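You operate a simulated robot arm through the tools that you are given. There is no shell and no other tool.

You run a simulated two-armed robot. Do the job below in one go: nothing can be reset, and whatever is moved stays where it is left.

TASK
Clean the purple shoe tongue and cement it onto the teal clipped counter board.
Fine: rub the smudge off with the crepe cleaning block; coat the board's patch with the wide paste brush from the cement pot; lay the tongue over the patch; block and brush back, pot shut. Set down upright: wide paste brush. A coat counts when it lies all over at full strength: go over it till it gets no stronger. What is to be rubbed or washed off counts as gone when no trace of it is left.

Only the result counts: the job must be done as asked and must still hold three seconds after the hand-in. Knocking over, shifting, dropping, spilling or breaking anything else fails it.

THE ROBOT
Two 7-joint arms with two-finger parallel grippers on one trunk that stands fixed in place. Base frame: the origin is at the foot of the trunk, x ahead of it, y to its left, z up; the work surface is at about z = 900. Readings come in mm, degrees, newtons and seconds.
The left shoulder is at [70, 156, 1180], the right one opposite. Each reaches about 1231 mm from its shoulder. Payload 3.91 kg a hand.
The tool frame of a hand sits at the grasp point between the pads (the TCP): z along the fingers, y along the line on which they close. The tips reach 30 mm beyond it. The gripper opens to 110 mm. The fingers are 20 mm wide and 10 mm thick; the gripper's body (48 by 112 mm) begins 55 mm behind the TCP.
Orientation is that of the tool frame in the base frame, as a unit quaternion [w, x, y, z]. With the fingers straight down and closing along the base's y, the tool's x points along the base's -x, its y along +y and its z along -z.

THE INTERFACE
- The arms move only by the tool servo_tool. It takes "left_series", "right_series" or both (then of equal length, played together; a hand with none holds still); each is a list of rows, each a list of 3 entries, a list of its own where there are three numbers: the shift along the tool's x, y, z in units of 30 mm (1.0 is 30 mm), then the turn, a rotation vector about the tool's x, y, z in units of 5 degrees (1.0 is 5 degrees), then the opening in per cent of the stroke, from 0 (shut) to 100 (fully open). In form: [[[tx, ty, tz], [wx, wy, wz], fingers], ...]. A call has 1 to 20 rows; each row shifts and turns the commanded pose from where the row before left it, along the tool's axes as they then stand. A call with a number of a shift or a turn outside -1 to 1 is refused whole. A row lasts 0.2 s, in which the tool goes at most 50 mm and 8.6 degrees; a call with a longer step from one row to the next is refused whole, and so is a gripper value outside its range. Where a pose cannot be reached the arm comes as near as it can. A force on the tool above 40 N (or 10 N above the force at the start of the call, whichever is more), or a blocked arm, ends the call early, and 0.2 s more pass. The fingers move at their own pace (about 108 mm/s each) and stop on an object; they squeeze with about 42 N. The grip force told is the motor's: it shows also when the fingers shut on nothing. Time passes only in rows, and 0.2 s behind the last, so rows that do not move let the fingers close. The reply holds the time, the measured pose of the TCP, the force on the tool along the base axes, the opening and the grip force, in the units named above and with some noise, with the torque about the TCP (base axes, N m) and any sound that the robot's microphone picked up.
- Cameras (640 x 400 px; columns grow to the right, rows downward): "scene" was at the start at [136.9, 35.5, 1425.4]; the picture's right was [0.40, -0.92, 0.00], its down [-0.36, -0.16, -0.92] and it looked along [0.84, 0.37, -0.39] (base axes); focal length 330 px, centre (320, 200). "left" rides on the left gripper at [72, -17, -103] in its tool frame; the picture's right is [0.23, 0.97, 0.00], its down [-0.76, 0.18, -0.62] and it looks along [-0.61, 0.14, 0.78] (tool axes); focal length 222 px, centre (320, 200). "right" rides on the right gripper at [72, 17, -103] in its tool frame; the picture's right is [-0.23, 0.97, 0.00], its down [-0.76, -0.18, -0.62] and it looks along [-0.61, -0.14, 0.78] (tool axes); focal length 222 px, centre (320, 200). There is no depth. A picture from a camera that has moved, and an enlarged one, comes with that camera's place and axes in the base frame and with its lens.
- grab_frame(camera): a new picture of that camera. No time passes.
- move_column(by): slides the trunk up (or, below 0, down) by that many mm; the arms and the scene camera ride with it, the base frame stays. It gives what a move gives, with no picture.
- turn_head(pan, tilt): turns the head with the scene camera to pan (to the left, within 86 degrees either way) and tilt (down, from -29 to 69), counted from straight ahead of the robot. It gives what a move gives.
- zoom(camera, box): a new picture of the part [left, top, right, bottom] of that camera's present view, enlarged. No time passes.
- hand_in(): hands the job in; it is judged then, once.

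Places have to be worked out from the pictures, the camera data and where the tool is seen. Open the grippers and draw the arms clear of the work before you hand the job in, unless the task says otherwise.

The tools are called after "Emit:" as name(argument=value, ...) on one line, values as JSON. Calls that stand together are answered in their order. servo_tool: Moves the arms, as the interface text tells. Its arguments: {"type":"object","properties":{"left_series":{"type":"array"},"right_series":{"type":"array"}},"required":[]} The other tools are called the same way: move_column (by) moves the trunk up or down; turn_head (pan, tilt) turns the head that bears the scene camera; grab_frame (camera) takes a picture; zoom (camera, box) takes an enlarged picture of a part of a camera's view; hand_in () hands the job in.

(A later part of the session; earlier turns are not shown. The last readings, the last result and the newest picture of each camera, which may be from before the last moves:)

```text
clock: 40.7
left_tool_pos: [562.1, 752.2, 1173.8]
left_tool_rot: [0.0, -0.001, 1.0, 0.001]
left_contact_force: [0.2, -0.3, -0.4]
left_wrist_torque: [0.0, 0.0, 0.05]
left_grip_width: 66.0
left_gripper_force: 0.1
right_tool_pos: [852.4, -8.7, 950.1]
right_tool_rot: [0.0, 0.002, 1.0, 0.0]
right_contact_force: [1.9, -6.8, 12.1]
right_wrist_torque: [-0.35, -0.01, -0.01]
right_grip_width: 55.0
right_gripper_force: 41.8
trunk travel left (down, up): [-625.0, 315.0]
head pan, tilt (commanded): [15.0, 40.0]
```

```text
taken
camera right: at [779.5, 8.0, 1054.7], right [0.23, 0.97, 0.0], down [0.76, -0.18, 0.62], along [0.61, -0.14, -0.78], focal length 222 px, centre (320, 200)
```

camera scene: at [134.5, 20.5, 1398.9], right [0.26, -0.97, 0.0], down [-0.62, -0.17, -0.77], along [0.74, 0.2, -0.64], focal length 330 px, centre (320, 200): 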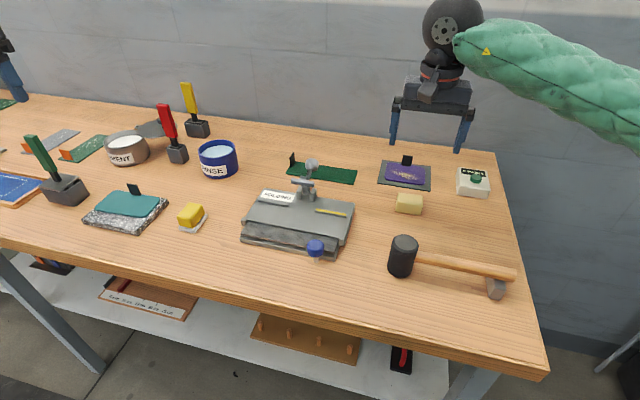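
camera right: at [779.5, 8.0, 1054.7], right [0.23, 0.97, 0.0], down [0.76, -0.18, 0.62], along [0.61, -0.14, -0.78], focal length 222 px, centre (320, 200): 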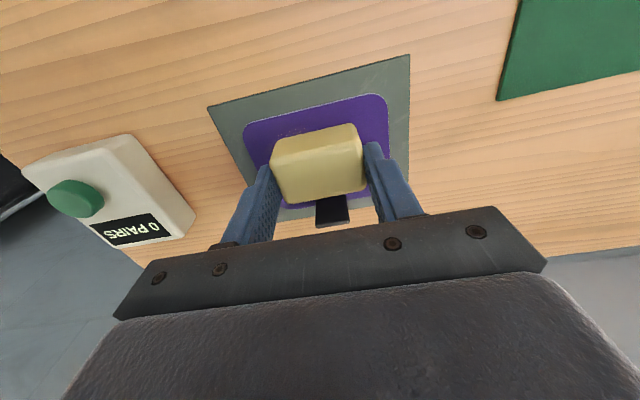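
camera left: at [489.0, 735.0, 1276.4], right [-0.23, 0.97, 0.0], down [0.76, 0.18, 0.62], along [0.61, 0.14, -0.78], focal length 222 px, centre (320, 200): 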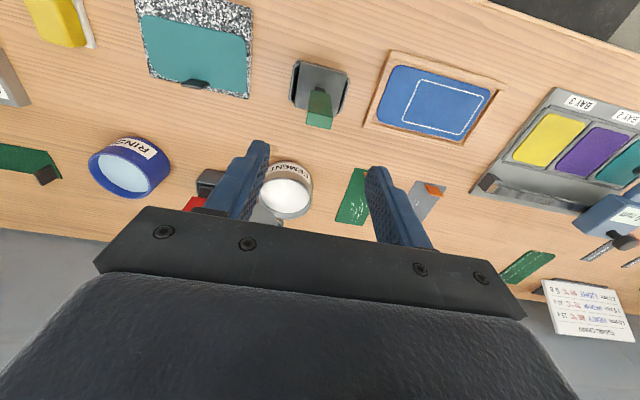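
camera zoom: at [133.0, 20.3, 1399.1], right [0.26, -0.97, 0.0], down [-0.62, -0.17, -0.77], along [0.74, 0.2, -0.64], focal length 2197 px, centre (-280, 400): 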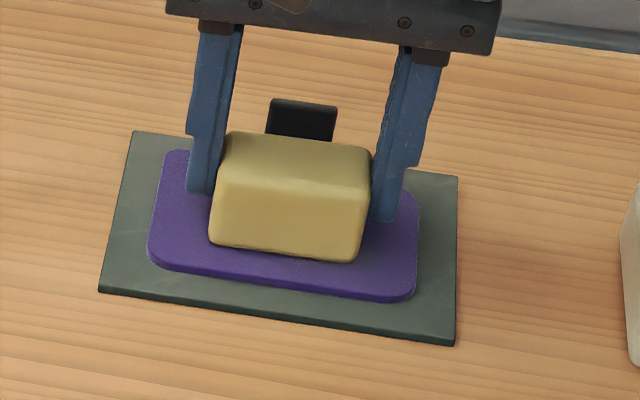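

The tongue and mat did not move, and the rubbed area is coming clean. I continue with wider strokes at several x offsets.

Emit:
servo_tool(right_series=[[[0.33, 0, 0], [0, 0, 0], 0], [[0, 0.37, 0], [0, 0, 0], 0], [[0, 0.37, 0], [0, 0, 0], 0], [[0, -0.37, 0], [0, 0, 0], 0], [[0, -0.37, 0], [0, 0, 0], 0], [[0, -0.37, 0], [0, 0, 0], 0], [[0, -0.37, 0], [0, 0, 0], 0], [[0, 0.37, 0], [0, 0, 0], 0], [[0, 0.37, 0], [0, 0, 0], 0], [[0, 0.37, 0], [0, 0, 0], 0], [[0, 0.37, 0], [0, 0, 0], 0], [[-0.36, 0, 0], [0, 0, 0], 0], [[0, -0.37, 0], [0, 0, 0], 0], [[0, -0.37, 0], [0, 0, 0], 0], [[0, -0.37, 0], [0, 0, 0], 0], [[0, -0.37, 0], [0, 0, 0], 0], [[-0.36, 0, 0], [0, 0, 0], 0], [[0, 0.37, 0], [0, 0, 0], 0], [[0, 0.37, 0], [0, 0, 0], 0], [[0, 0.37, 0], [0, 0, 0], 0]])

Emit:
servo_tool(right_series=[[[0, 0.37, 0], [0, 0, 0], 0], [[0, -0.37, 0], [0, 0, 0], 0], [[0, -0.37, 0], [0, 0, 0], 0], [[0, -0.37, 0], [0, 0, 0], 0], [[0, -0.37, 0], [0, 0, 0], 0], [[0.36, 0, 0], [0, 0, 0], 0], [[0, 0.37, 0], [0, 0, 0], 0], [[0, 0.37, 0], [0, 0, 0], 0], [[0, 0.37, 0], [0, 0, 0], 0], [[0, 0.37, 0], [0, 0, 0], 0], [[0.36, 0, 0], [0, 0, 0], 0], [[0, -0.37, 0], [0, 0, 0], 0], [[0, -0.37, 0], [0, 0, 0], 0], [[0, -0.37, 0], [0, 0, 0], 0], [[0, -0.37, 0], [0, 0, 0], 0], [[0, 0.37, 0], [0, 0, 0], 0], [[0, 0.37, 0], [0, 0, 0], 0], [[0, 0, -0.5], [0, 0, 0], 0], [[0.8, 0, -0.8], [0, 0, 0], 0], [[0.8, 0, 0], [0, 0, 0], 0]])

Emit:
zoom(camera="scene", box=[370, 140, 450, 200])

Emit:
grab_frame(camera="right")

```text
clock: 44.9
left_tool_pos: [561.2, 753.0, 1172.1]
left_tool_rot: [0.0, -0.001, 1.0, 0.0]
left_contact_force: [-0.7, -0.7, 0.4]
left_wrist_torque: [-0.02, 0.0, 0.0]
left_grip_width: 66.0
left_gripper_force: 0.0
right_tool_pos: [865.0, 2.9, 950.9]
right_tool_rot: [-0.001, 0.0, 1.0, 0.0]
right_contact_force: [1.0, -4.1, 5.8]
right_wrist_torque: [-0.12, 0.02, 0.0]
right_grip_width: 54.9
right_gripper_force: 42.8
trunk travel left (down, up): [-625.0, 315.0]
head pan, tilt (commanded): [15.0, 40.0]
```

```text
clock: 49.1
left_tool_pos: [561.0, 751.8, 1172.0]
left_tool_rot: [0.0, -0.001, 1.0, 0.0]
left_contact_force: [0.1, 0.3, -0.7]
left_wrist_torque: [0.03, 0.02, 0.03]
left_grip_width: 66.2
left_gripper_force: 0.0
right_tool_pos: [794.7, -8.1, 988.4]
right_tool_rot: [-0.001, 0.0, 1.0, 0.0]
right_contact_force: [0.2, -0.6, -1.5]
right_wrist_torque: [0.02, 0.0, 0.02]
right_grip_width: 54.7
right_gripper_force: 41.8
trunk travel left (down, up): [-625.0, 315.0]
head pan, tilt (commanded): [15.0, 40.0]
```

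```text
6.67 times, centred on (410, 170) of scene
camera zoom: at [134.4, 20.6, 1398.9], right [0.26, -0.97, 0.0], down [-0.62, -0.17, -0.77], along [0.74, 0.2, -0.64], focal length 2197 px, centre (-280, 400)
```

zoom: 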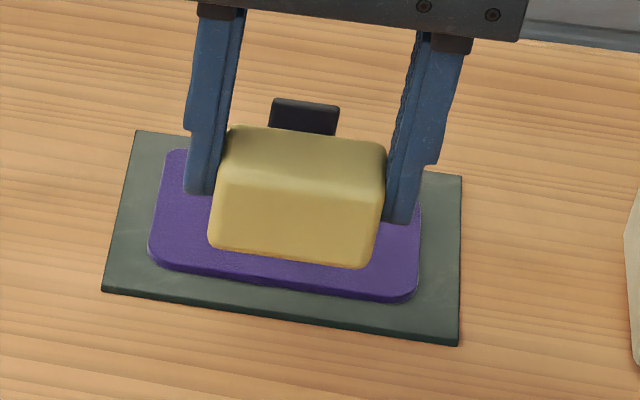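

```text
taken
camera right: at [722.4, 9.1, 1092.5], right [0.23, 0.97, 0.0], down [0.76, -0.18, 0.62], along [0.61, -0.14, -0.78], focal length 222 px, centre (320, 200)
```

right: 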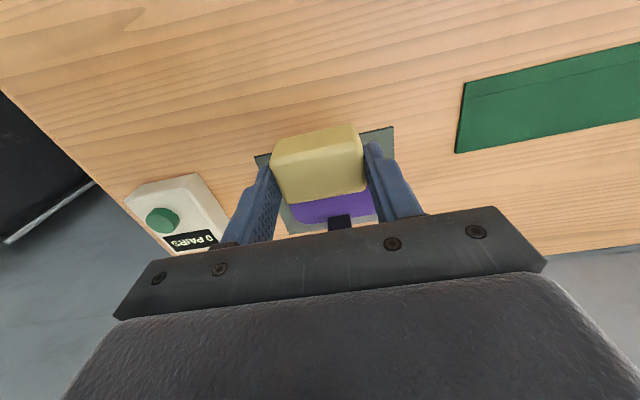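

The hand blocks the view; I lift the block away to see the tongue.

Emit:
servo_tool(right_series=[[[0.5, 0, -1], [0, 0, 0], 0], [[0.8, 0, -1], [0, 0, 0], 0], [[0, 0, -1], [0, 0, 0], 0]])

Emit:
zoom(camera="scene", box=[370, 140, 450, 200])

Emit:
grab_frame(camera="right")

```text
clock: 49.9
left_tool_pos: [561.1, 752.9, 1169.9]
left_tool_rot: [0.001, -0.001, 1.0, -0.001]
left_contact_force: [-0.3, -0.2, 0.0]
left_wrist_torque: [0.01, 0.03, 0.06]
left_grip_width: 66.1
left_gripper_force: 0.0
right_tool_pos: [754.7, -6.1, 1079.7]
right_tool_rot: [0.0, 0.0, 1.0, -0.001]
right_contact_force: [1.0, 0.9, -0.8]
right_wrist_torque: [0.04, 0.0, 0.01]
right_grip_width: 54.9
right_gripper_force: 41.7
trunk travel left (down, up): [-625.0, 315.0]
head pan, tilt (commanded): [15.0, 40.0]
```

```text
6.67 times, centred on (410, 170) of scene
camera zoom: at [133.8, 21.1, 1398.9], right [0.26, -0.97, 0.0], down [-0.62, -0.17, -0.77], along [0.74, 0.2, -0.64], focal length 2197 px, centre (-280, 400)
```

zoom: 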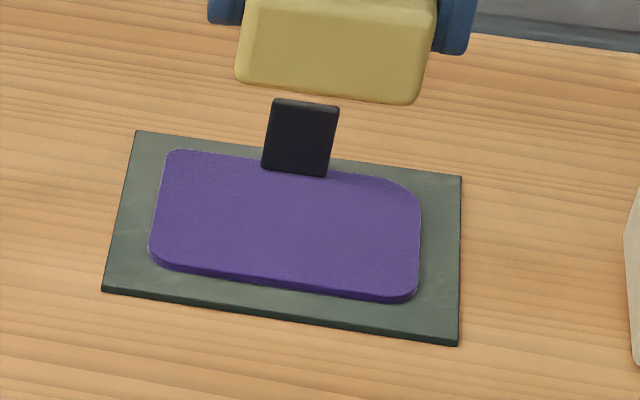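

```text
taken
camera right: at [682.6, 9.9, 1182.8], right [0.23, 0.97, 0.0], down [0.76, -0.18, 0.62], along [0.61, -0.14, -0.78], focal length 222 px, centre (320, 200)
```

right: 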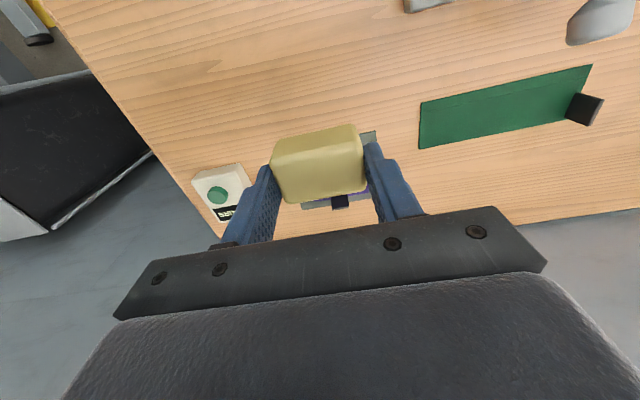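

The smudge seems gone. I zoom further to check for faint traces.

Emit:
zoom(camera="scene", box=[385, 158, 430, 188])

```text
13.33 times, centred on (408, 173) of scene
camera zoom: at [133.8, 21.1, 1398.9], right [0.26, -0.97, 0.0], down [-0.62, -0.17, -0.77], along [0.74, 0.2, -0.64], focal length 4394 px, centre (-847, 560)
```

zoom: 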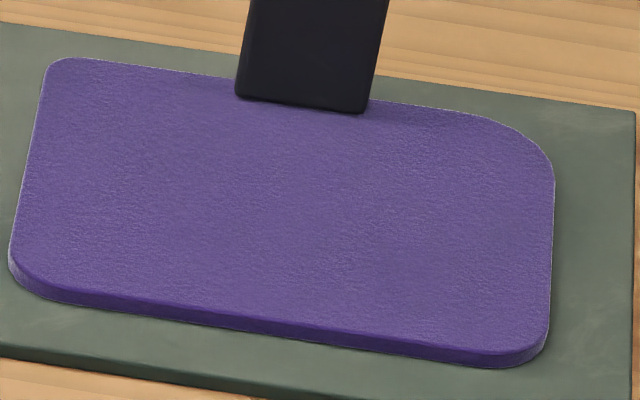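

It looks clean, though a faint sheen might hide residue, so I make another full rubbing pass with slightly more pressure for certainty.

Emit:
servo_tool(right_series=[[[-0.81, -0.02, 0], [0, 0, 0], 0], [[-0.81, -0.02, 0], [0, 0, 0], 0], [[-0.81, -0.01, 0], [0, 0, 0], 0], [[-0.6, 0, 0.5], [0, 0, 0], 0], [[0, 0, 1], [0, 0, 0], 0], [[0, 0, 1], [0, 0, 0], 0], [[0, 0, 1], [0, 0, 0], 0], [[0, 0, 0.6], [0, 0, 0], 0], [[0, 0, 0.1], [0, 0, 0], 0], [[0, 0, 0.05], [0, 0, 0], 0], [[0, 0, 0], [0, 0, 0], 0]])

```text
clock: 52.3
left_tool_pos: [562.0, 753.0, 1172.1]
left_tool_rot: [0.0, -0.001, 1.0, 0.0]
left_contact_force: [0.1, 0.2, 0.5]
left_wrist_torque: [-0.01, 0.01, -0.01]
left_grip_width: 65.8
left_gripper_force: 0.0
right_tool_pos: [847.8, -8.1, 951.8]
right_tool_rot: [0.0, 0.0, 1.0, 0.0]
right_contact_force: [-0.6, 0.5, -1.0]
right_wrist_torque: [-0.03, -0.01, -0.03]
right_grip_width: 55.0
right_gripper_force: 42.2
trunk travel left (down, up): [-625.0, 315.0]
head pan, tilt (commanded): [15.0, 40.0]
```

I press down ~2.5 mm and run strokes over the whole smudge area again.

Emit:
servo_tool(right_series=[[[0.2, 0, 0.05], [0, 0, 0], 0], [[0, 0, 0.035], [0, 0, 0], 0], [[0, 0.37, 0], [0, 0, 0], 0], [[0, 0.37, 0], [0, 0, 0], 0], [[0, -0.37, 0], [0, 0, 0], 0], [[0, -0.37, 0], [0, 0, 0], 0], [[0, -0.37, 0], [0, 0, 0], 0], [[0, -0.37, 0], [0, 0, 0], 0], [[0, 0.37, 0], [0, 0, 0], 0], [[0, 0.37, 0], [0, 0, 0], 0], [[0, 0.37, 0], [0, 0, 0], 0], [[0, 0.37, 0], [0, 0, 0], 0], [[-0.36, 0, 0], [0, 0, 0], 0], [[0, -0.37, 0], [0, 0, 0], 0], [[0, -0.37, 0], [0, 0, 0], 0], [[0, -0.37, 0], [0, 0, 0], 0], [[0, -0.37, 0], [0, 0, 0], 0], [[0, 0.37, 0], [0, 0, 0], 0], [[0, 0.37, 0], [0, 0, 0], 0], [[0, 0.37, 0], [0, 0, 0], 0]])

Emit:
servo_tool(right_series=[[[0, 0.37, 0], [0, 0, 0], 0], [[-0.4, 0, 0], [0, 0, 0], 0], [[0, -0.37, 0], [0, 0, 0], 0], [[0, -0.37, 0], [0, 0, 0], 0], [[0, -0.37, 0], [0, 0, 0], 0], [[0, -0.37, 0], [0, 0, 0], 0], [[0, 0.37, 0], [0, 0, 0], 0], [[0, 0.37, 0], [0, 0, 0], 0], [[0, 0.37, 0], [0, 0, 0], 0], [[0, 0.37, 0], [0, 0, 0], 0], [[0.4, 0, 0], [0, 0, 0], 0], [[0, -0.37, 0], [0, 0, 0], 0], [[0, -0.37, 0], [0, 0, 0], 0], [[0, 0, -0.5], [0, 0, 0], 0], [[0, 0, -1], [0, 0, 0], 0], [[0, 0, -1], [0, 0, 0], 0], [[0.5, 0, -1], [0, 0, 0], 0], [[1, 0, 0], [0, 0, 0], 0], [[1, 0, 0], [0, 0, 0], 0], [[1, 0, 0], [0, 0, 0], 0]])

Emit:
zoom(camera="scene", box=[385, 158, 430, 188])

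Emit:
grab_frame(camera="right")

```text
clock: 56.5
left_tool_pos: [561.4, 752.5, 1173.4]
left_tool_rot: [0.001, 0.0, 1.0, 0.0]
left_contact_force: [-0.5, 0.5, -0.3]
left_wrist_torque: [0.03, 0.02, -0.03]
left_grip_width: 66.0
left_gripper_force: 0.0
right_tool_pos: [850.6, 1.5, 949.5]
right_tool_rot: [0.0, 0.0, 1.0, 0.0]
right_contact_force: [-2.0, -10.2, 19.4]
right_wrist_torque: [-0.46, 0.05, -0.02]
right_grip_width: 54.7
right_gripper_force: 42.1
trunk travel left (down, up): [-625.0, 315.0]
head pan, tilt (commanded): [15.0, 40.0]
```

```text
clock: 60.7
left_tool_pos: [561.8, 751.4, 1172.6]
left_tool_rot: [0.0, -0.001, 1.0, 0.0]
left_contact_force: [-0.1, -0.1, 0.3]
left_wrist_torque: [0.01, -0.02, -0.02]
left_grip_width: 66.0
left_gripper_force: 0.1
right_tool_pos: [745.3, -8.4, 1054.9]
right_tool_rot: [0.0, 0.0, 1.0, -0.001]
right_contact_force: [-0.2, 0.0, -1.0]
right_wrist_torque: [0.03, -0.04, 0.03]
right_grip_width: 55.1
right_gripper_force: 42.1
trunk travel left (down, up): [-625.0, 315.0]
head pan, tilt (commanded): [15.0, 40.0]
```

```text
13.33 times, centred on (408, 173) of scene
camera zoom: at [133.6, 20.5, 1399.0], right [0.26, -0.97, 0.0], down [-0.62, -0.17, -0.77], along [0.74, 0.2, -0.64], focal length 4394 px, centre (-847, 560)
```

zoom: 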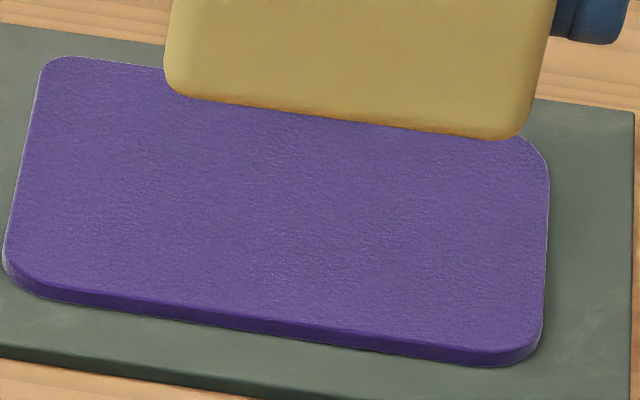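

```text
taken
camera right: at [672.6, 8.0, 1158.3], right [0.23, 0.97, 0.0], down [0.76, -0.18, 0.62], along [0.61, -0.14, -0.78], focal length 222 px, centre (320, 200)
```

right: 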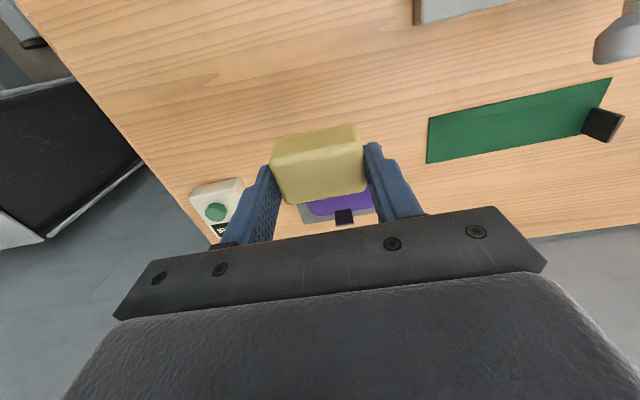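

The tongue is uniformly clean. I return the block to its original place ([727.5,-26], TCP z 943.6).

Emit:
servo_tool(right_series=[[[0.593, -0.587, 0], [0, 0, 0], 0], [[0, 0, 1], [0, 0, 0], 0], [[0, 0, 1], [0, 0, 0], 0], [[0, 0, 1], [0, 0, 0], 0], [[0, 0, 0.3], [0, 0, 0], 0], [[0, 0, 0], [0, 0, 0], 0]])

```text
clock: 62.1
left_tool_pos: [562.3, 751.3, 1171.9]
left_tool_rot: [0.0, -0.001, 1.0, 0.0]
left_contact_force: [0.8, 0.1, 0.2]
left_wrist_torque: [-0.02, 0.0, -0.02]
left_grip_width: 65.8
left_gripper_force: 0.0
right_tool_pos: [728.5, -26.2, 956.2]
right_tool_rot: [0.0, -0.001, 1.0, 0.0]
right_contact_force: [0.0, 0.0, -0.7]
right_wrist_torque: [0.0, 0.0, 0.01]
right_grip_width: 55.1
right_gripper_force: 41.6
trunk travel left (down, up): [-625.0, 315.0]
head pan, tilt (commanded): [15.0, 40.0]
```

Emit:
servo_tool(right_series=[[[0, 0, 0.3], [0, 0, 0], 0], [[0, 0, 0.08], [0, 0, 0], 0], [[0, 0, 0], [0, 0, 0], 0]])

```text
clock: 62.9
left_tool_pos: [561.4, 753.0, 1172.0]
left_tool_rot: [0.0, -0.001, 1.0, 0.0]
left_contact_force: [-0.2, -0.5, -0.1]
left_wrist_torque: [0.03, 0.01, 0.01]
left_grip_width: 66.0
left_gripper_force: 0.0
right_tool_pos: [727.9, -26.8, 945.3]
right_tool_rot: [0.0, 0.0, 1.0, 0.0]
right_contact_force: [-0.1, -0.4, -0.9]
right_wrist_torque: [-0.01, -0.01, -0.01]
right_grip_width: 54.9
right_gripper_force: 42.0
trunk travel left (down, up): [-625.0, 315.0]
head pan, tilt (commanded): [15.0, 40.0]
```

The block still hangs about 1–2 mm above the table. I lower the last bit and check for contact.

Emit:
servo_tool(right_series=[[[0, 0, 0.04], [0, 0, 0], 0], [[0, 0, 0.02], [0, 0, 0], 0], [[0, 0, 0], [0, 0, 0], 0]])

```text
clock: 63.7
left_tool_pos: [561.9, 752.2, 1172.7]
left_tool_rot: [0.0, -0.001, 1.0, 0.0]
left_contact_force: [0.0, 0.0, 0.1]
left_wrist_torque: [0.0, -0.01, -0.01]
left_grip_width: 66.2
left_gripper_force: 0.1
right_tool_pos: [728.0, -25.7, 943.7]
right_tool_rot: [0.0, 0.001, 1.0, 0.0]
right_contact_force: [-1.1, -0.5, 7.8]
right_wrist_torque: [-0.02, 0.01, 0.05]
right_grip_width: 54.8
right_gripper_force: 41.6
trunk travel left (down, up): [-625.0, 315.0]
head pan, tilt (commanded): [15.0, 40.0]
```

Contact at z 943.7, as at pick-up. I release and rise.

Emit:
servo_tool(right_series=[[[0, 0, 0], [0, 0, 0], 70], [[0, 0, 0], [0, 0, 0], 100], [[0, 0, 0], [0, 0, 0], 100], [[0, 0, -1], [0, 0, 0], 100], [[0, 0, -1], [0, 0, 0], 100], [[0, 0, -1], [0, 0, 0], 100], [[0, 0, -1], [0, 0, 0], 100], [[0, 0, -1], [0, 0, 0], 100]])

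Emit:
grab_frame(camera="right")

Emit:
zoom(camera="right", box=[290, 130, 410, 225])

Emit:
zoom(camera="scene", box=[375, 150, 440, 220])

```text
clock: 65.5
left_tool_pos: [561.8, 752.2, 1171.4]
left_tool_rot: [0.001, -0.001, 1.0, -0.001]
left_contact_force: [-1.3, 0.7, -0.2]
left_wrist_torque: [-0.01, -0.01, -0.01]
left_grip_width: 65.8
left_gripper_force: 0.0
right_tool_pos: [728.2, -25.8, 1091.6]
right_tool_rot: [-0.001, 0.0, 1.0, -0.001]
right_contact_force: [-0.3, 0.0, -0.6]
right_wrist_torque: [0.0, 0.05, 0.0]
right_grip_width: 109.8
right_gripper_force: 0.1
trunk travel left (down, up): [-625.0, 315.0]
head pan, tilt (commanded): [15.0, 40.0]
```

```text
taken
camera right: at [655.6, -8.7, 1195.4], right [0.23, 0.97, 0.0], down [0.76, -0.18, 0.62], along [0.61, -0.14, -0.78], focal length 222 px, centre (320, 200)
```

right: 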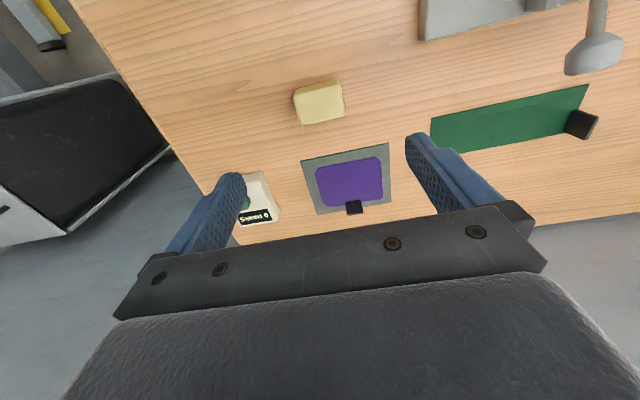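

```text
4.21 times, centred on (350, 178) of right
camera zoom: at [655.6, -8.7, 1195.4], right [0.23, 0.97, 0.0], down [0.76, -0.18, 0.62], along [0.61, -0.14, -0.78], focal length 935 px, centre (194, 295)
```

zoom: 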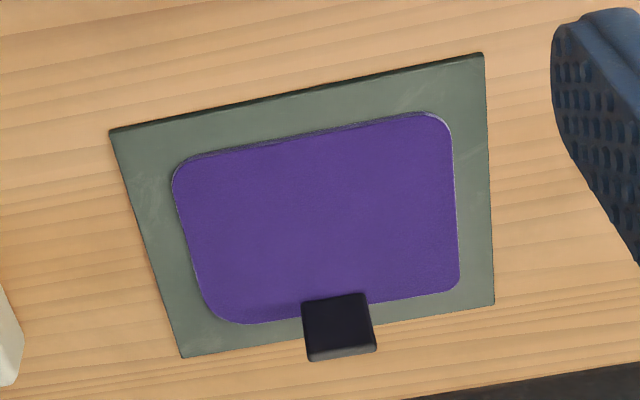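

```text
5.71 times, centred on (408, 185) of scene
camera zoom: at [133.5, 20.9, 1398.9], right [0.26, -0.97, 0.0], down [-0.62, -0.17, -0.77], along [0.74, 0.2, -0.64], focal length 1883 px, centre (-180, 286)
```

zoom: 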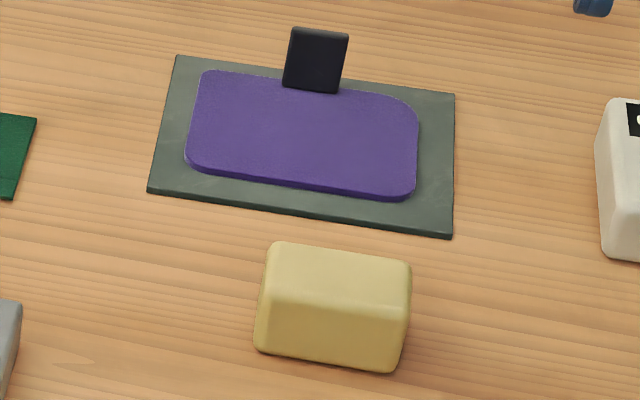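

The tongue is clean and the block is back where it was. Now the left hand goes above the yellow wide brush (≈[916,614]) to line up.

Emit:
servo_tool(left_series=[[[-0.953, -0.383, 0], [0, 0, 0], 70], [[-0.953, -0.383, 0], [0, 0, 0], 70], [[-0.953, -0.383, 0], [0, 0, 0], 70], [[-0.953, -0.383, 0], [0, 0, 0], 70], [[-0.953, -0.383, 0], [0, 0, 0], 70], [[-0.953, -0.383, 0], [0, 0, 0], 70], [[-0.953, -0.383, 0], [0, 0, 0], 70], [[-0.953, -0.383, 0], [0, 0, 0], 70], [[-0.953, -0.383, 0], [0, 0, 0], 70], [[-0.953, -0.383, 0], [0, 0, 0], 70], [[-0.953, -0.383, 0], [0, 0, 0], 70], [[-0.953, -0.383, 0], [0, 0, 0], 70], [[0, 0, 0], [0, 0, 0], 70]])

Emit:
grab_frame(camera="left")

Emit:
zoom(camera="left", box=[270, 60, 370, 160])

Emit:
turn_head(pan=38, tilt=28)

Emit:
grab_frame(camera="scene")

```text
clock: 68.3
left_tool_pos: [903.4, 614.4, 1172.5]
left_tool_rot: [0.0, -0.001, 1.0, -0.001]
left_contact_force: [-0.7, 0.4, 0.2]
left_wrist_torque: [-0.02, -0.01, -0.01]
left_grip_width: 77.1
left_gripper_force: 0.1
right_tool_pos: [727.2, -24.8, 1092.2]
right_tool_rot: [0.001, 0.0, 1.0, 0.0]
right_contact_force: [0.2, 0.7, 0.2]
right_wrist_torque: [-0.01, -0.02, 0.0]
right_grip_width: 110.0
right_gripper_force: 0.1
trunk travel left (down, up): [-625.0, 315.0]
head pan, tilt (commanded): [15.0, 40.0]
```

```text
taken
camera left: at [830.2, 596.4, 1277.2], right [-0.23, 0.97, 0.0], down [0.76, 0.18, 0.62], along [0.61, 0.14, -0.78], focal length 222 px, centre (320, 200)
```

left: 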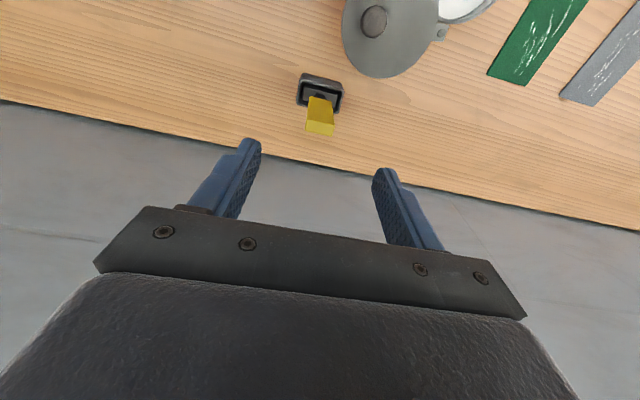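

```text
4.00 times, centred on (320, 110) of left
camera zoom: at [830.2, 596.4, 1277.2], right [-0.23, 0.97, 0.0], down [0.76, 0.18, 0.62], along [0.61, 0.14, -0.78], focal length 888 px, centre (320, 560)
```

zoom: 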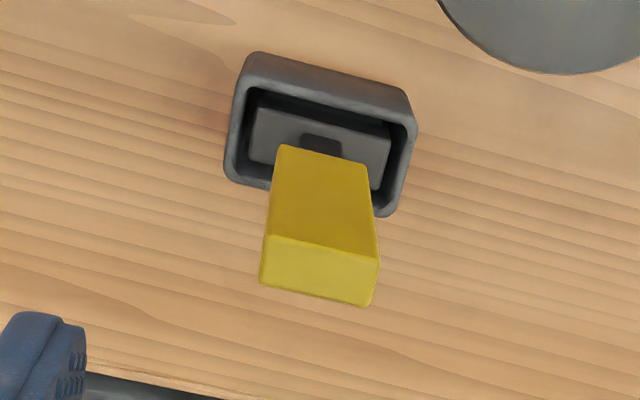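

```text
clock: 69.2
left_tool_pos: [903.2, 613.6, 1171.9]
left_tool_rot: [0.0, -0.001, 1.0, 0.0]
left_contact_force: [-0.6, 0.5, 0.1]
left_wrist_torque: [-0.02, -0.01, 0.01]
left_grip_width: 77.1
left_gripper_force: 0.0
right_tool_pos: [729.2, -26.2, 1091.9]
right_tool_rot: [0.0, 0.0, 1.0, 0.0]
right_contact_force: [-0.5, 0.7, -0.4]
right_wrist_torque: [-0.02, 0.01, 0.03]
right_grip_width: 109.8
right_gripper_force: 0.0
trunk travel left (down, up): [-625.0, 315.0]
head pan, tilt (commanded): [38.0, 28.0]
```

```text
taken
camera scene: at [124.0, 54.7, 1417.4], right [0.62, -0.79, 0.0], down [-0.37, -0.29, -0.88], along [0.7, 0.54, -0.47], focal length 330 px, centre (320, 200)
```

scene: 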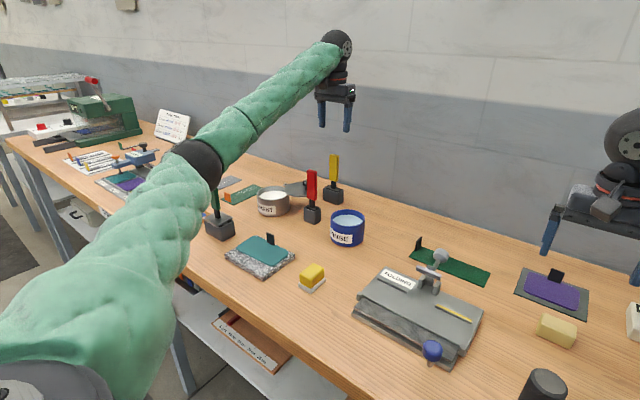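

The yellow handle is centred at ≈[911.5,614.3], 12×27 mm. I descend around it to TCP z≈1016.

Emit:
servo_tool(left_series=[[[-0.28, 0, 0], [0, 0, 0], 70], [[0, 0, 1], [0, 0, 0], 70], [[0, 0, 1], [0, 0, 0], 70], [[0, 0, 1], [0, 0, 0], 70], [[0, 0, 1], [0, 0, 0], 70], [[0, 0, 1], [0, 0, 0], 70], [[0, 0, 0.2], [0, 0, 0], 70], [[0, 0, 0], [0, 0, 0], 70]])

Emit:
grab_frame(camera="left")

Emit:
zoom(camera="scene", box=[290, 110, 380, 230])

```text
clock: 71.0
left_tool_pos: [914.1, 614.5, 1015.5]
left_tool_rot: [-0.001, -0.002, 1.0, 0.0]
left_contact_force: [0.2, -0.1, 0.7]
left_wrist_torque: [0.0, 0.0, -0.01]
left_grip_width: 76.8
left_gripper_force: 0.0
right_tool_pos: [729.2, -25.9, 1091.5]
right_tool_rot: [0.0, 0.0, 1.0, 0.0]
right_contact_force: [-0.3, -0.9, 0.0]
right_wrist_torque: [0.03, 0.02, -0.01]
right_grip_width: 109.8
right_gripper_force: 0.1
trunk travel left (down, up): [-625.0, 315.0]
head pan, tilt (commanded): [38.0, 28.0]
```

```text
taken
camera left: at [840.8, 595.7, 1119.7], right [-0.23, 0.97, 0.0], down [0.76, 0.18, 0.62], along [0.61, 0.14, -0.78], focal length 222 px, centre (320, 200)
```

left: 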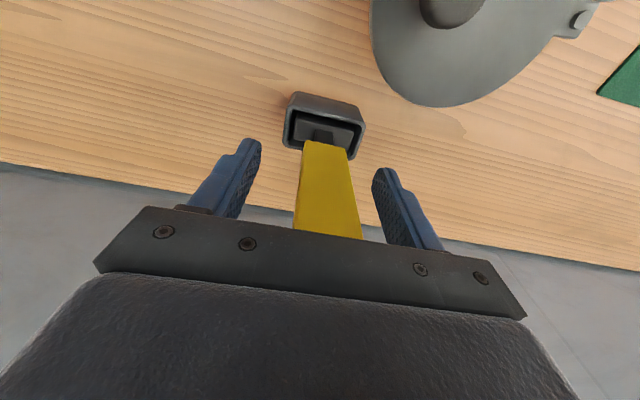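

```text
3.33 times, centred on (335, 170) of scene
camera zoom: at [124.1, 54.8, 1417.4], right [0.62, -0.79, 0.0], down [-0.37, -0.29, -0.88], along [0.7, 0.54, -0.47], focal length 1098 px, centre (270, 300)
```

zoom: 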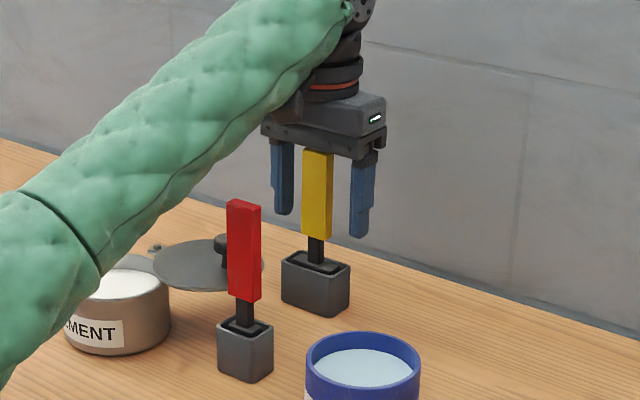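

The handle sits ~2–3 mm toward +y of the pads' centre. I nudge the hand by 2.4 mm and close.

Emit:
servo_tool(left_series=[[[0, 0.08, 0], [0, 0, 0], 70], [[0, 0, 0], [0, 0, 0], 40], [[0, 0, 0], [0, 0, 0], 0], [[0, 0, 0], [0, 0, 0], 0], [[0, 0, 0], [0, 0, 0], 0]])

Emit:
grab_frame(camera="left")

```text
clock: 72.2
left_tool_pos: [913.2, 615.9, 1015.9]
left_tool_rot: [0.0, -0.001, 1.0, 0.0]
left_contact_force: [0.1, 0.2, -0.1]
left_wrist_torque: [0.0, 0.0, 0.03]
left_grip_width: 28.3
left_gripper_force: 42.0
right_tool_pos: [729.7, -25.4, 1091.7]
right_tool_rot: [-0.001, 0.0, 1.0, -0.001]
right_contact_force: [-0.5, 0.7, 0.9]
right_wrist_torque: [-0.02, 0.04, -0.01]
right_grip_width: 109.7
right_gripper_force: 0.0
trunk travel left (down, up): [-625.0, 315.0]
head pan, tilt (commanded): [38.0, 28.0]
```

```text
taken
camera left: at [840.6, 598.3, 1119.8], right [-0.23, 0.97, 0.0], down [0.76, 0.18, 0.62], along [0.61, 0.14, -0.78], focal length 222 px, centre (320, 200)
```

left: 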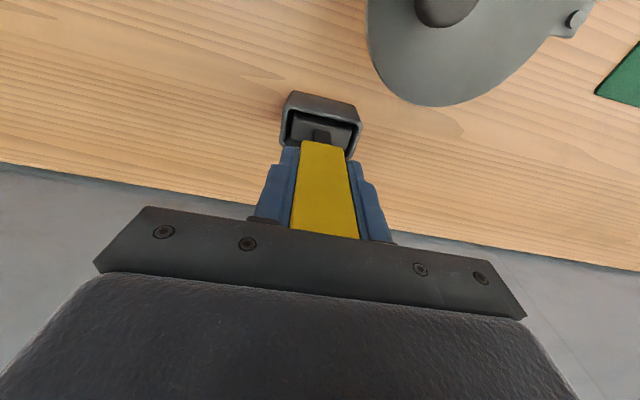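

Gripped (28.3 mm) at about [913.3,616.2,1015.8]. I lift straight up 120 mm and inspect the head.

Emit:
servo_tool(left_series=[[[0, 0, -0.3], [0, 0, 0], 0], [[0, 0, -0.7], [0, 0, 0], 0], [[0, 0, -1], [0, 0, 0], 0], [[0, 0, -1], [0, 0, 0], 0], [[0, 0, -1], [0, 0, 0], 0], [[0, 0, 0], [0, 0, 0], 0]])

Emit:
zoom(camera="scene", box=[290, 80, 380, 230])

Emit:
grab_frame(camera="left")

```text
clock: 73.6
left_tool_pos: [913.3, 616.4, 1135.5]
left_tool_rot: [-0.002, 0.0, 1.0, 0.0]
left_contact_force: [0.1, 0.0, -0.5]
left_wrist_torque: [0.01, -0.03, -0.02]
left_grip_width: 28.8
left_gripper_force: 41.9
right_tool_pos: [729.0, -25.1, 1090.7]
right_tool_rot: [-0.001, 0.0, 1.0, 0.0]
right_contact_force: [0.3, 0.7, 0.3]
right_wrist_torque: [-0.02, 0.0, 0.06]
right_grip_width: 110.0
right_gripper_force: 0.0
trunk travel left (down, up): [-625.0, 315.0]
head pan, tilt (commanded): [38.0, 28.0]
```

```text
2.67 times, centred on (335, 155) of scene
camera zoom: at [124.7, 55.2, 1417.3], right [0.62, -0.79, 0.0], down [-0.37, -0.29, -0.88], along [0.69, 0.54, -0.47], focal length 879 px, centre (280, 320)
```

zoom: 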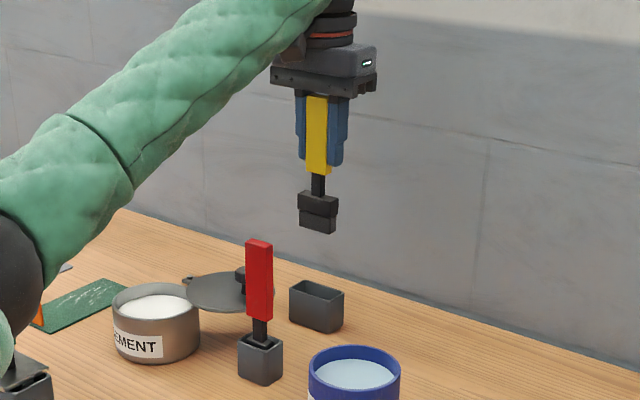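

```text
taken
camera left: at [840.9, 598.6, 1239.7], right [-0.23, 0.97, 0.0], down [0.76, 0.18, 0.62], along [0.61, 0.14, -0.78], focal length 222 px, centre (320, 200)
```

left: 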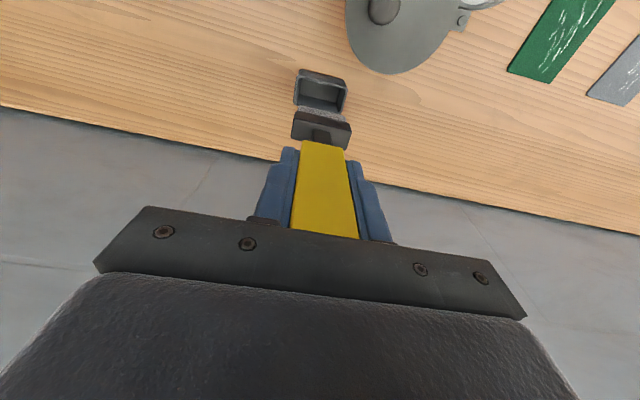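

It is a wide flat brush with dark bristles. I zoom in to measure where the bristle tip is relative to the TCP.

Emit:
zoom(camera="scene", box=[315, 130, 355, 165])

Emit:
zoom(camera="left", box=[270, 60, 370, 160])

```text
11.43 times, centred on (335, 148) of scene
camera zoom: at [124.7, 55.2, 1417.3], right [0.62, -0.79, 0.0], down [-0.37, -0.29, -0.88], along [0.69, 0.54, -0.47], focal length 3766 px, centre (149, 800)
```

zoom: 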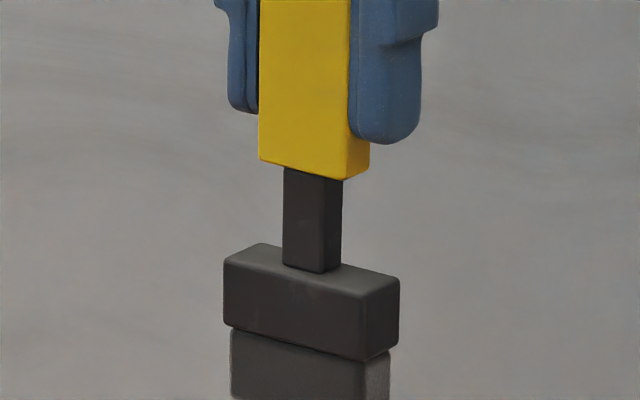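

```text
4.00 times, centred on (320, 110) of left
camera zoom: at [840.9, 598.6, 1239.7], right [-0.23, 0.97, 0.0], down [0.76, 0.18, 0.62], along [0.61, 0.14, -0.78], focal length 888 px, centre (320, 560)
```

zoom: 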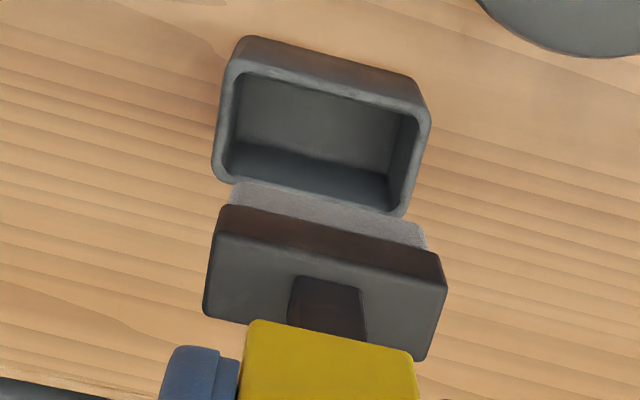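

Brush tip is ~107 mm below the TCP. I carry it toward the pot (≈[752,730], rim z≈957) at this height and check alignment.

Emit:
servo_tool(left_series=[[[0.895, 0.633, 0], [0, 0, 0], 0], [[0.895, 0.633, 0], [0, 0, 0], 0], [[0.895, 0.633, 0], [0, 0, 0], 0], [[0.895, 0.633, 0], [0, 0, 0], 0], [[0.895, 0.633, 0], [0, 0, 0], 0], [[0.895, 0.633, 0], [0, 0, 0], 0], [[0, 0, 0], [0, 0, 0], 0]])

Emit:
grab_frame(camera="left")

Emit:
zoom(camera="left", box=[230, 80, 410, 210])

Emit:
grab_frame(camera="scene")

```text
clock: 75.2
left_tool_pos: [752.4, 728.9, 1136.0]
left_tool_rot: [-0.001, 0.0, 1.0, 0.0]
left_contact_force: [0.7, 0.2, -0.2]
left_wrist_torque: [-0.03, 0.0, -0.01]
left_grip_width: 28.6
left_gripper_force: 41.8
right_tool_pos: [729.9, -26.1, 1089.6]
right_tool_rot: [-0.001, 0.0, 1.0, 0.0]
right_contact_force: [0.2, 0.1, 0.5]
right_wrist_torque: [-0.01, 0.0, -0.02]
right_grip_width: 110.0
right_gripper_force: 0.0
trunk travel left (down, up): [-625.0, 315.0]
head pan, tilt (commanded): [38.0, 28.0]
```

```text
taken
camera left: at [678.3, 711.5, 1240.5], right [-0.23, 0.97, 0.0], down [0.76, 0.18, 0.62], along [0.61, 0.14, -0.78], focal length 222 px, centre (320, 200)
```

left: 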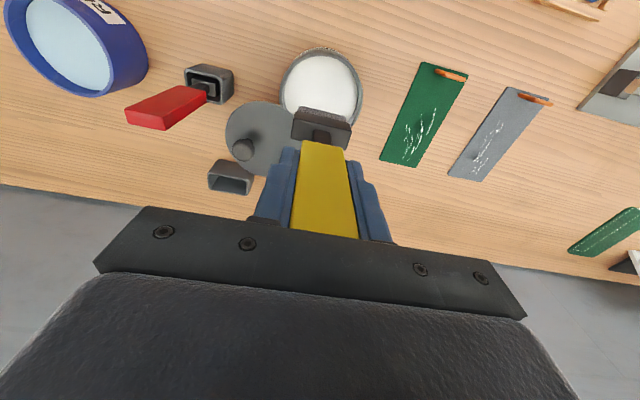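

```text
3.08 times, centred on (320, 145) of left
camera zoom: at [678.3, 711.5, 1240.5], right [-0.23, 0.97, 0.0], down [0.76, 0.18, 0.62], along [0.61, 0.14, -0.78], focal length 684 px, centre (320, 369)
```

zoom: 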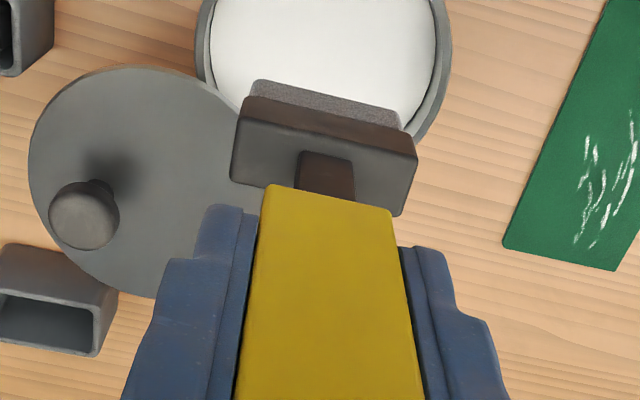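

```text
taken
camera scene: at [125.0, 54.2, 1417.3], right [0.62, -0.79, 0.0], down [-0.37, -0.29, -0.88], along [0.69, 0.54, -0.47], focal length 330 px, centre (320, 200)
```

scene: 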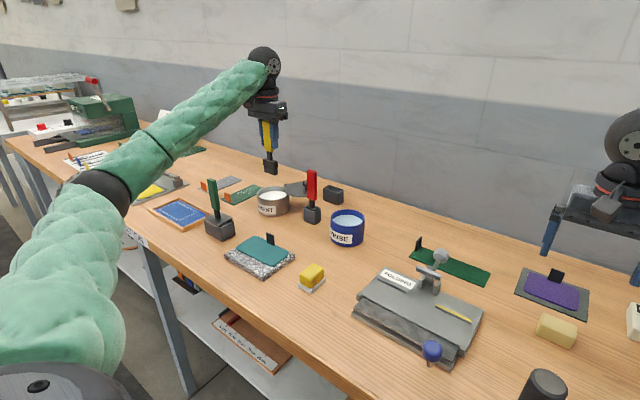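

I zoom on the pot for a precise centre.

Emit:
zoom(camera="left", box=[220, 30, 380, 150])

```text
3.33 times, centred on (300, 90) of left
camera zoom: at [678.3, 711.5, 1240.5], right [-0.23, 0.97, 0.0], down [0.76, 0.18, 0.62], along [0.61, 0.14, -0.78], focal length 740 px, centre (387, 567)
```

zoom: 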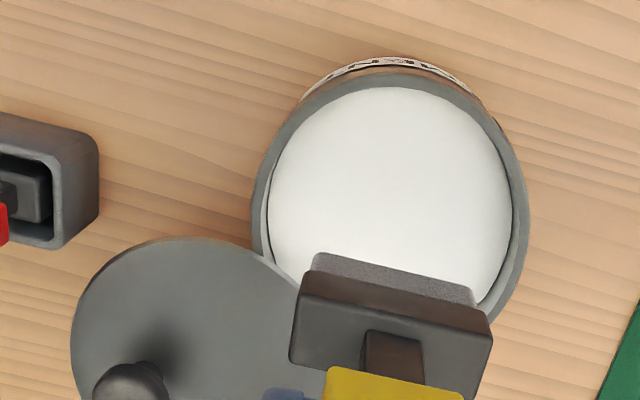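

Pot centre ≈[747,727], rim z≈960, cement ≈945. I shift by a few mm and lower the brush so the bristle tips go ~15 mm into the cement.

Emit:
servo_tool(left_series=[[[0.13, -0.05, 0], [0, 0, 0], 0], [[0, 0, 0.8], [0, 0, 0], 0], [[0, 0, 0.8], [0, 0, 0], 0], [[0, 0, 0.6], [0, 0, 0], 0], [[0, 0, 0.3], [0, 0, 0], 0], [[0, 0, 0], [0, 0, 0], 0]])

Emit:
grab_frame(camera="left")

Emit:
zoom(camera="scene", box=[235, 120, 325, 220])

```text
clock: 76.6
left_tool_pos: [748.5, 727.6, 1060.2]
left_tool_rot: [0.0, -0.001, 1.0, 0.0]
left_contact_force: [0.2, 0.1, 0.2]
left_wrist_torque: [-0.02, -0.01, 0.0]
left_grip_width: 28.2
left_gripper_force: 42.1
right_tool_pos: [728.6, -25.9, 1092.4]
right_tool_rot: [0.0, 0.001, 1.0, 0.0]
right_contact_force: [0.6, 0.1, 0.5]
right_wrist_torque: [0.02, -0.01, -0.02]
right_grip_width: 110.0
right_gripper_force: 0.1
trunk travel left (down, up): [-625.0, 315.0]
head pan, tilt (commanded): [38.0, 28.0]
```

```text
taken
camera left: at [674.9, 710.4, 1165.5], right [-0.23, 0.97, 0.0], down [0.76, 0.18, 0.62], along [0.61, 0.14, -0.78], focal length 222 px, centre (320, 200)
```

left: 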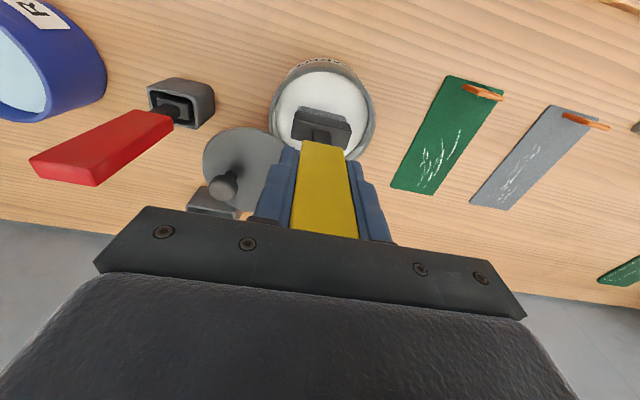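

```text
4.00 times, centred on (280, 170) of scene
camera zoom: at [123.9, 54.7, 1417.5], right [0.62, -0.79, 0.0], down [-0.37, -0.29, -0.88], along [0.7, 0.54, -0.47], focal length 1318 px, centre (480, 320)
```

zoom: 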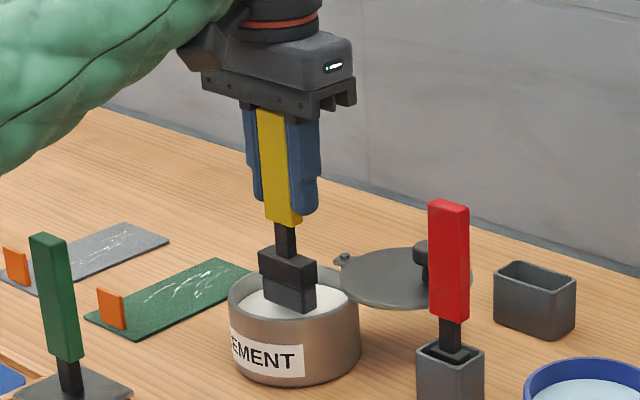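

The brush is centred in the pot mouth, tips just above the cement. I lower another 24 mm to dip.

Emit:
servo_tool(left_series=[[[0, 0, 0.3], [0, 0, 0], 0], [[0, 0, 0.3], [0, 0, 0], 0], [[0, 0, 0.2], [0, 0, 0], 0], [[0, 0, 0], [0, 0, 0], 0], [[0, 0, 0], [0, 0, 0], 0]])

Emit:
zoom(camera="scene", box=[235, 120, 325, 220])

```text
clock: 77.2
left_tool_pos: [745.6, 729.2, 1052.1]
left_tool_rot: [0.005, -0.001, 1.0, 0.0]
left_contact_force: [-5.1, -4.9, 24.7]
left_wrist_torque: [-0.52, 0.87, -0.04]
left_grip_width: 28.6
left_gripper_force: 41.8
right_tool_pos: [727.2, -28.0, 1092.8]
right_tool_rot: [0.0, -0.001, 1.0, -0.001]
right_contact_force: [-0.3, -0.4, -0.3]
right_wrist_torque: [-0.03, 0.01, 0.01]
right_grip_width: 110.2
right_gripper_force: 0.0
trunk travel left (down, up): [-625.0, 315.0]
head pan, tilt (commanded): [38.0, 28.0]
stopped in row 3 (left hand): the force on the tool passed its limit at 49 N (the readings are from after the stop); the commanded pose is now the measured one
```

```text
4.00 times, centred on (280, 170) of scene
camera zoom: at [122.1, 53.4, 1417.9], right [0.62, -0.79, 0.0], down [-0.37, -0.29, -0.88], along [0.7, 0.54, -0.47], focal length 1318 px, centre (480, 320)
```

zoom: 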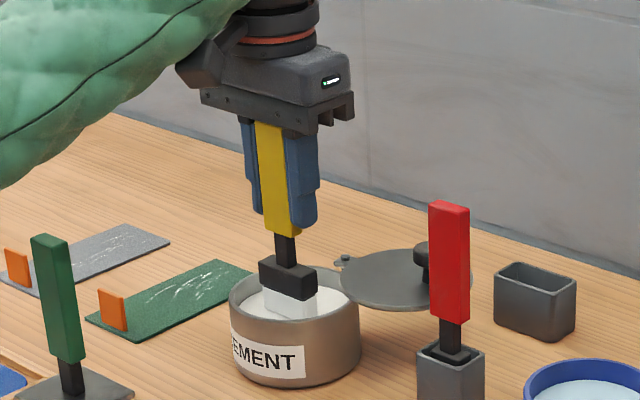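

The bristles turned white: loaded. The cement behaves firm (contact at TCP ≈1053), so I raise gently and inspect the brush.

Emit:
servo_tool(left_series=[[[0, 0, -0.3], [0, 0, 0], 0], [[0, 0, -0.8], [0, 0, 0], 0], [[0, 0, -1], [0, 0, 0], 0], [[0, 0, -1], [0, 0, 0], 0], [[0, 0, 0], [0, 0, 0], 0]])

Emit:
zoom(camera="scene", box=[235, 90, 325, 220])

Emit:
grab_frame(camera="left")

```text
clock: 78.4
left_tool_pos: [748.2, 729.8, 1139.2]
left_tool_rot: [0.002, -0.001, 1.0, 0.0]
left_contact_force: [0.3, 0.3, -0.6]
left_wrist_torque: [-0.01, -0.01, 0.01]
left_grip_width: 28.4
left_gripper_force: 42.0
right_tool_pos: [731.0, -24.6, 1090.2]
right_tool_rot: [-0.001, 0.0, 1.0, -0.001]
right_contact_force: [-0.1, 0.9, 0.1]
right_wrist_torque: [-0.03, 0.0, -0.01]
right_grip_width: 110.0
right_gripper_force: 0.1
trunk travel left (down, up): [-625.0, 315.0]
head pan, tilt (commanded): [38.0, 28.0]
```

```text
3.08 times, centred on (280, 155) of scene
camera zoom: at [124.5, 55.4, 1417.3], right [0.62, -0.79, 0.0], down [-0.37, -0.29, -0.88], along [0.69, 0.54, -0.47], focal length 1014 px, centre (443, 338)
```

zoom: 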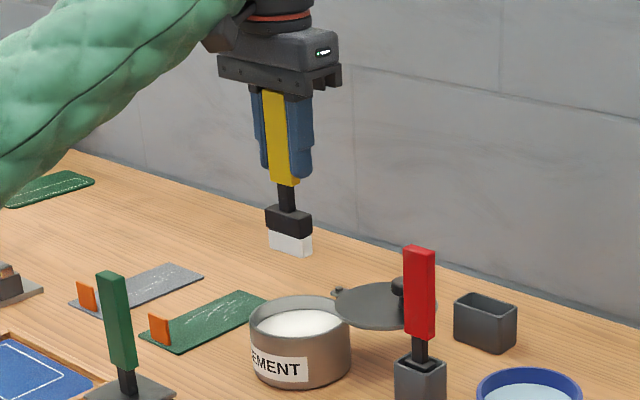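

```text
taken
camera left: at [674.1, 712.3, 1243.4], right [-0.23, 0.97, 0.0], down [0.76, 0.18, 0.63], along [0.61, 0.14, -0.78], focal length 222 px, centre (320, 200)
```

left: 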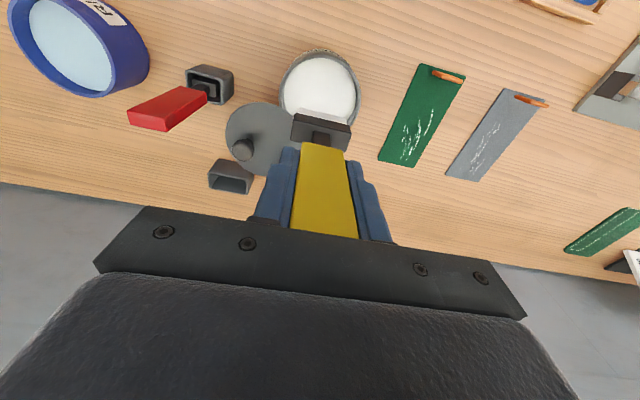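

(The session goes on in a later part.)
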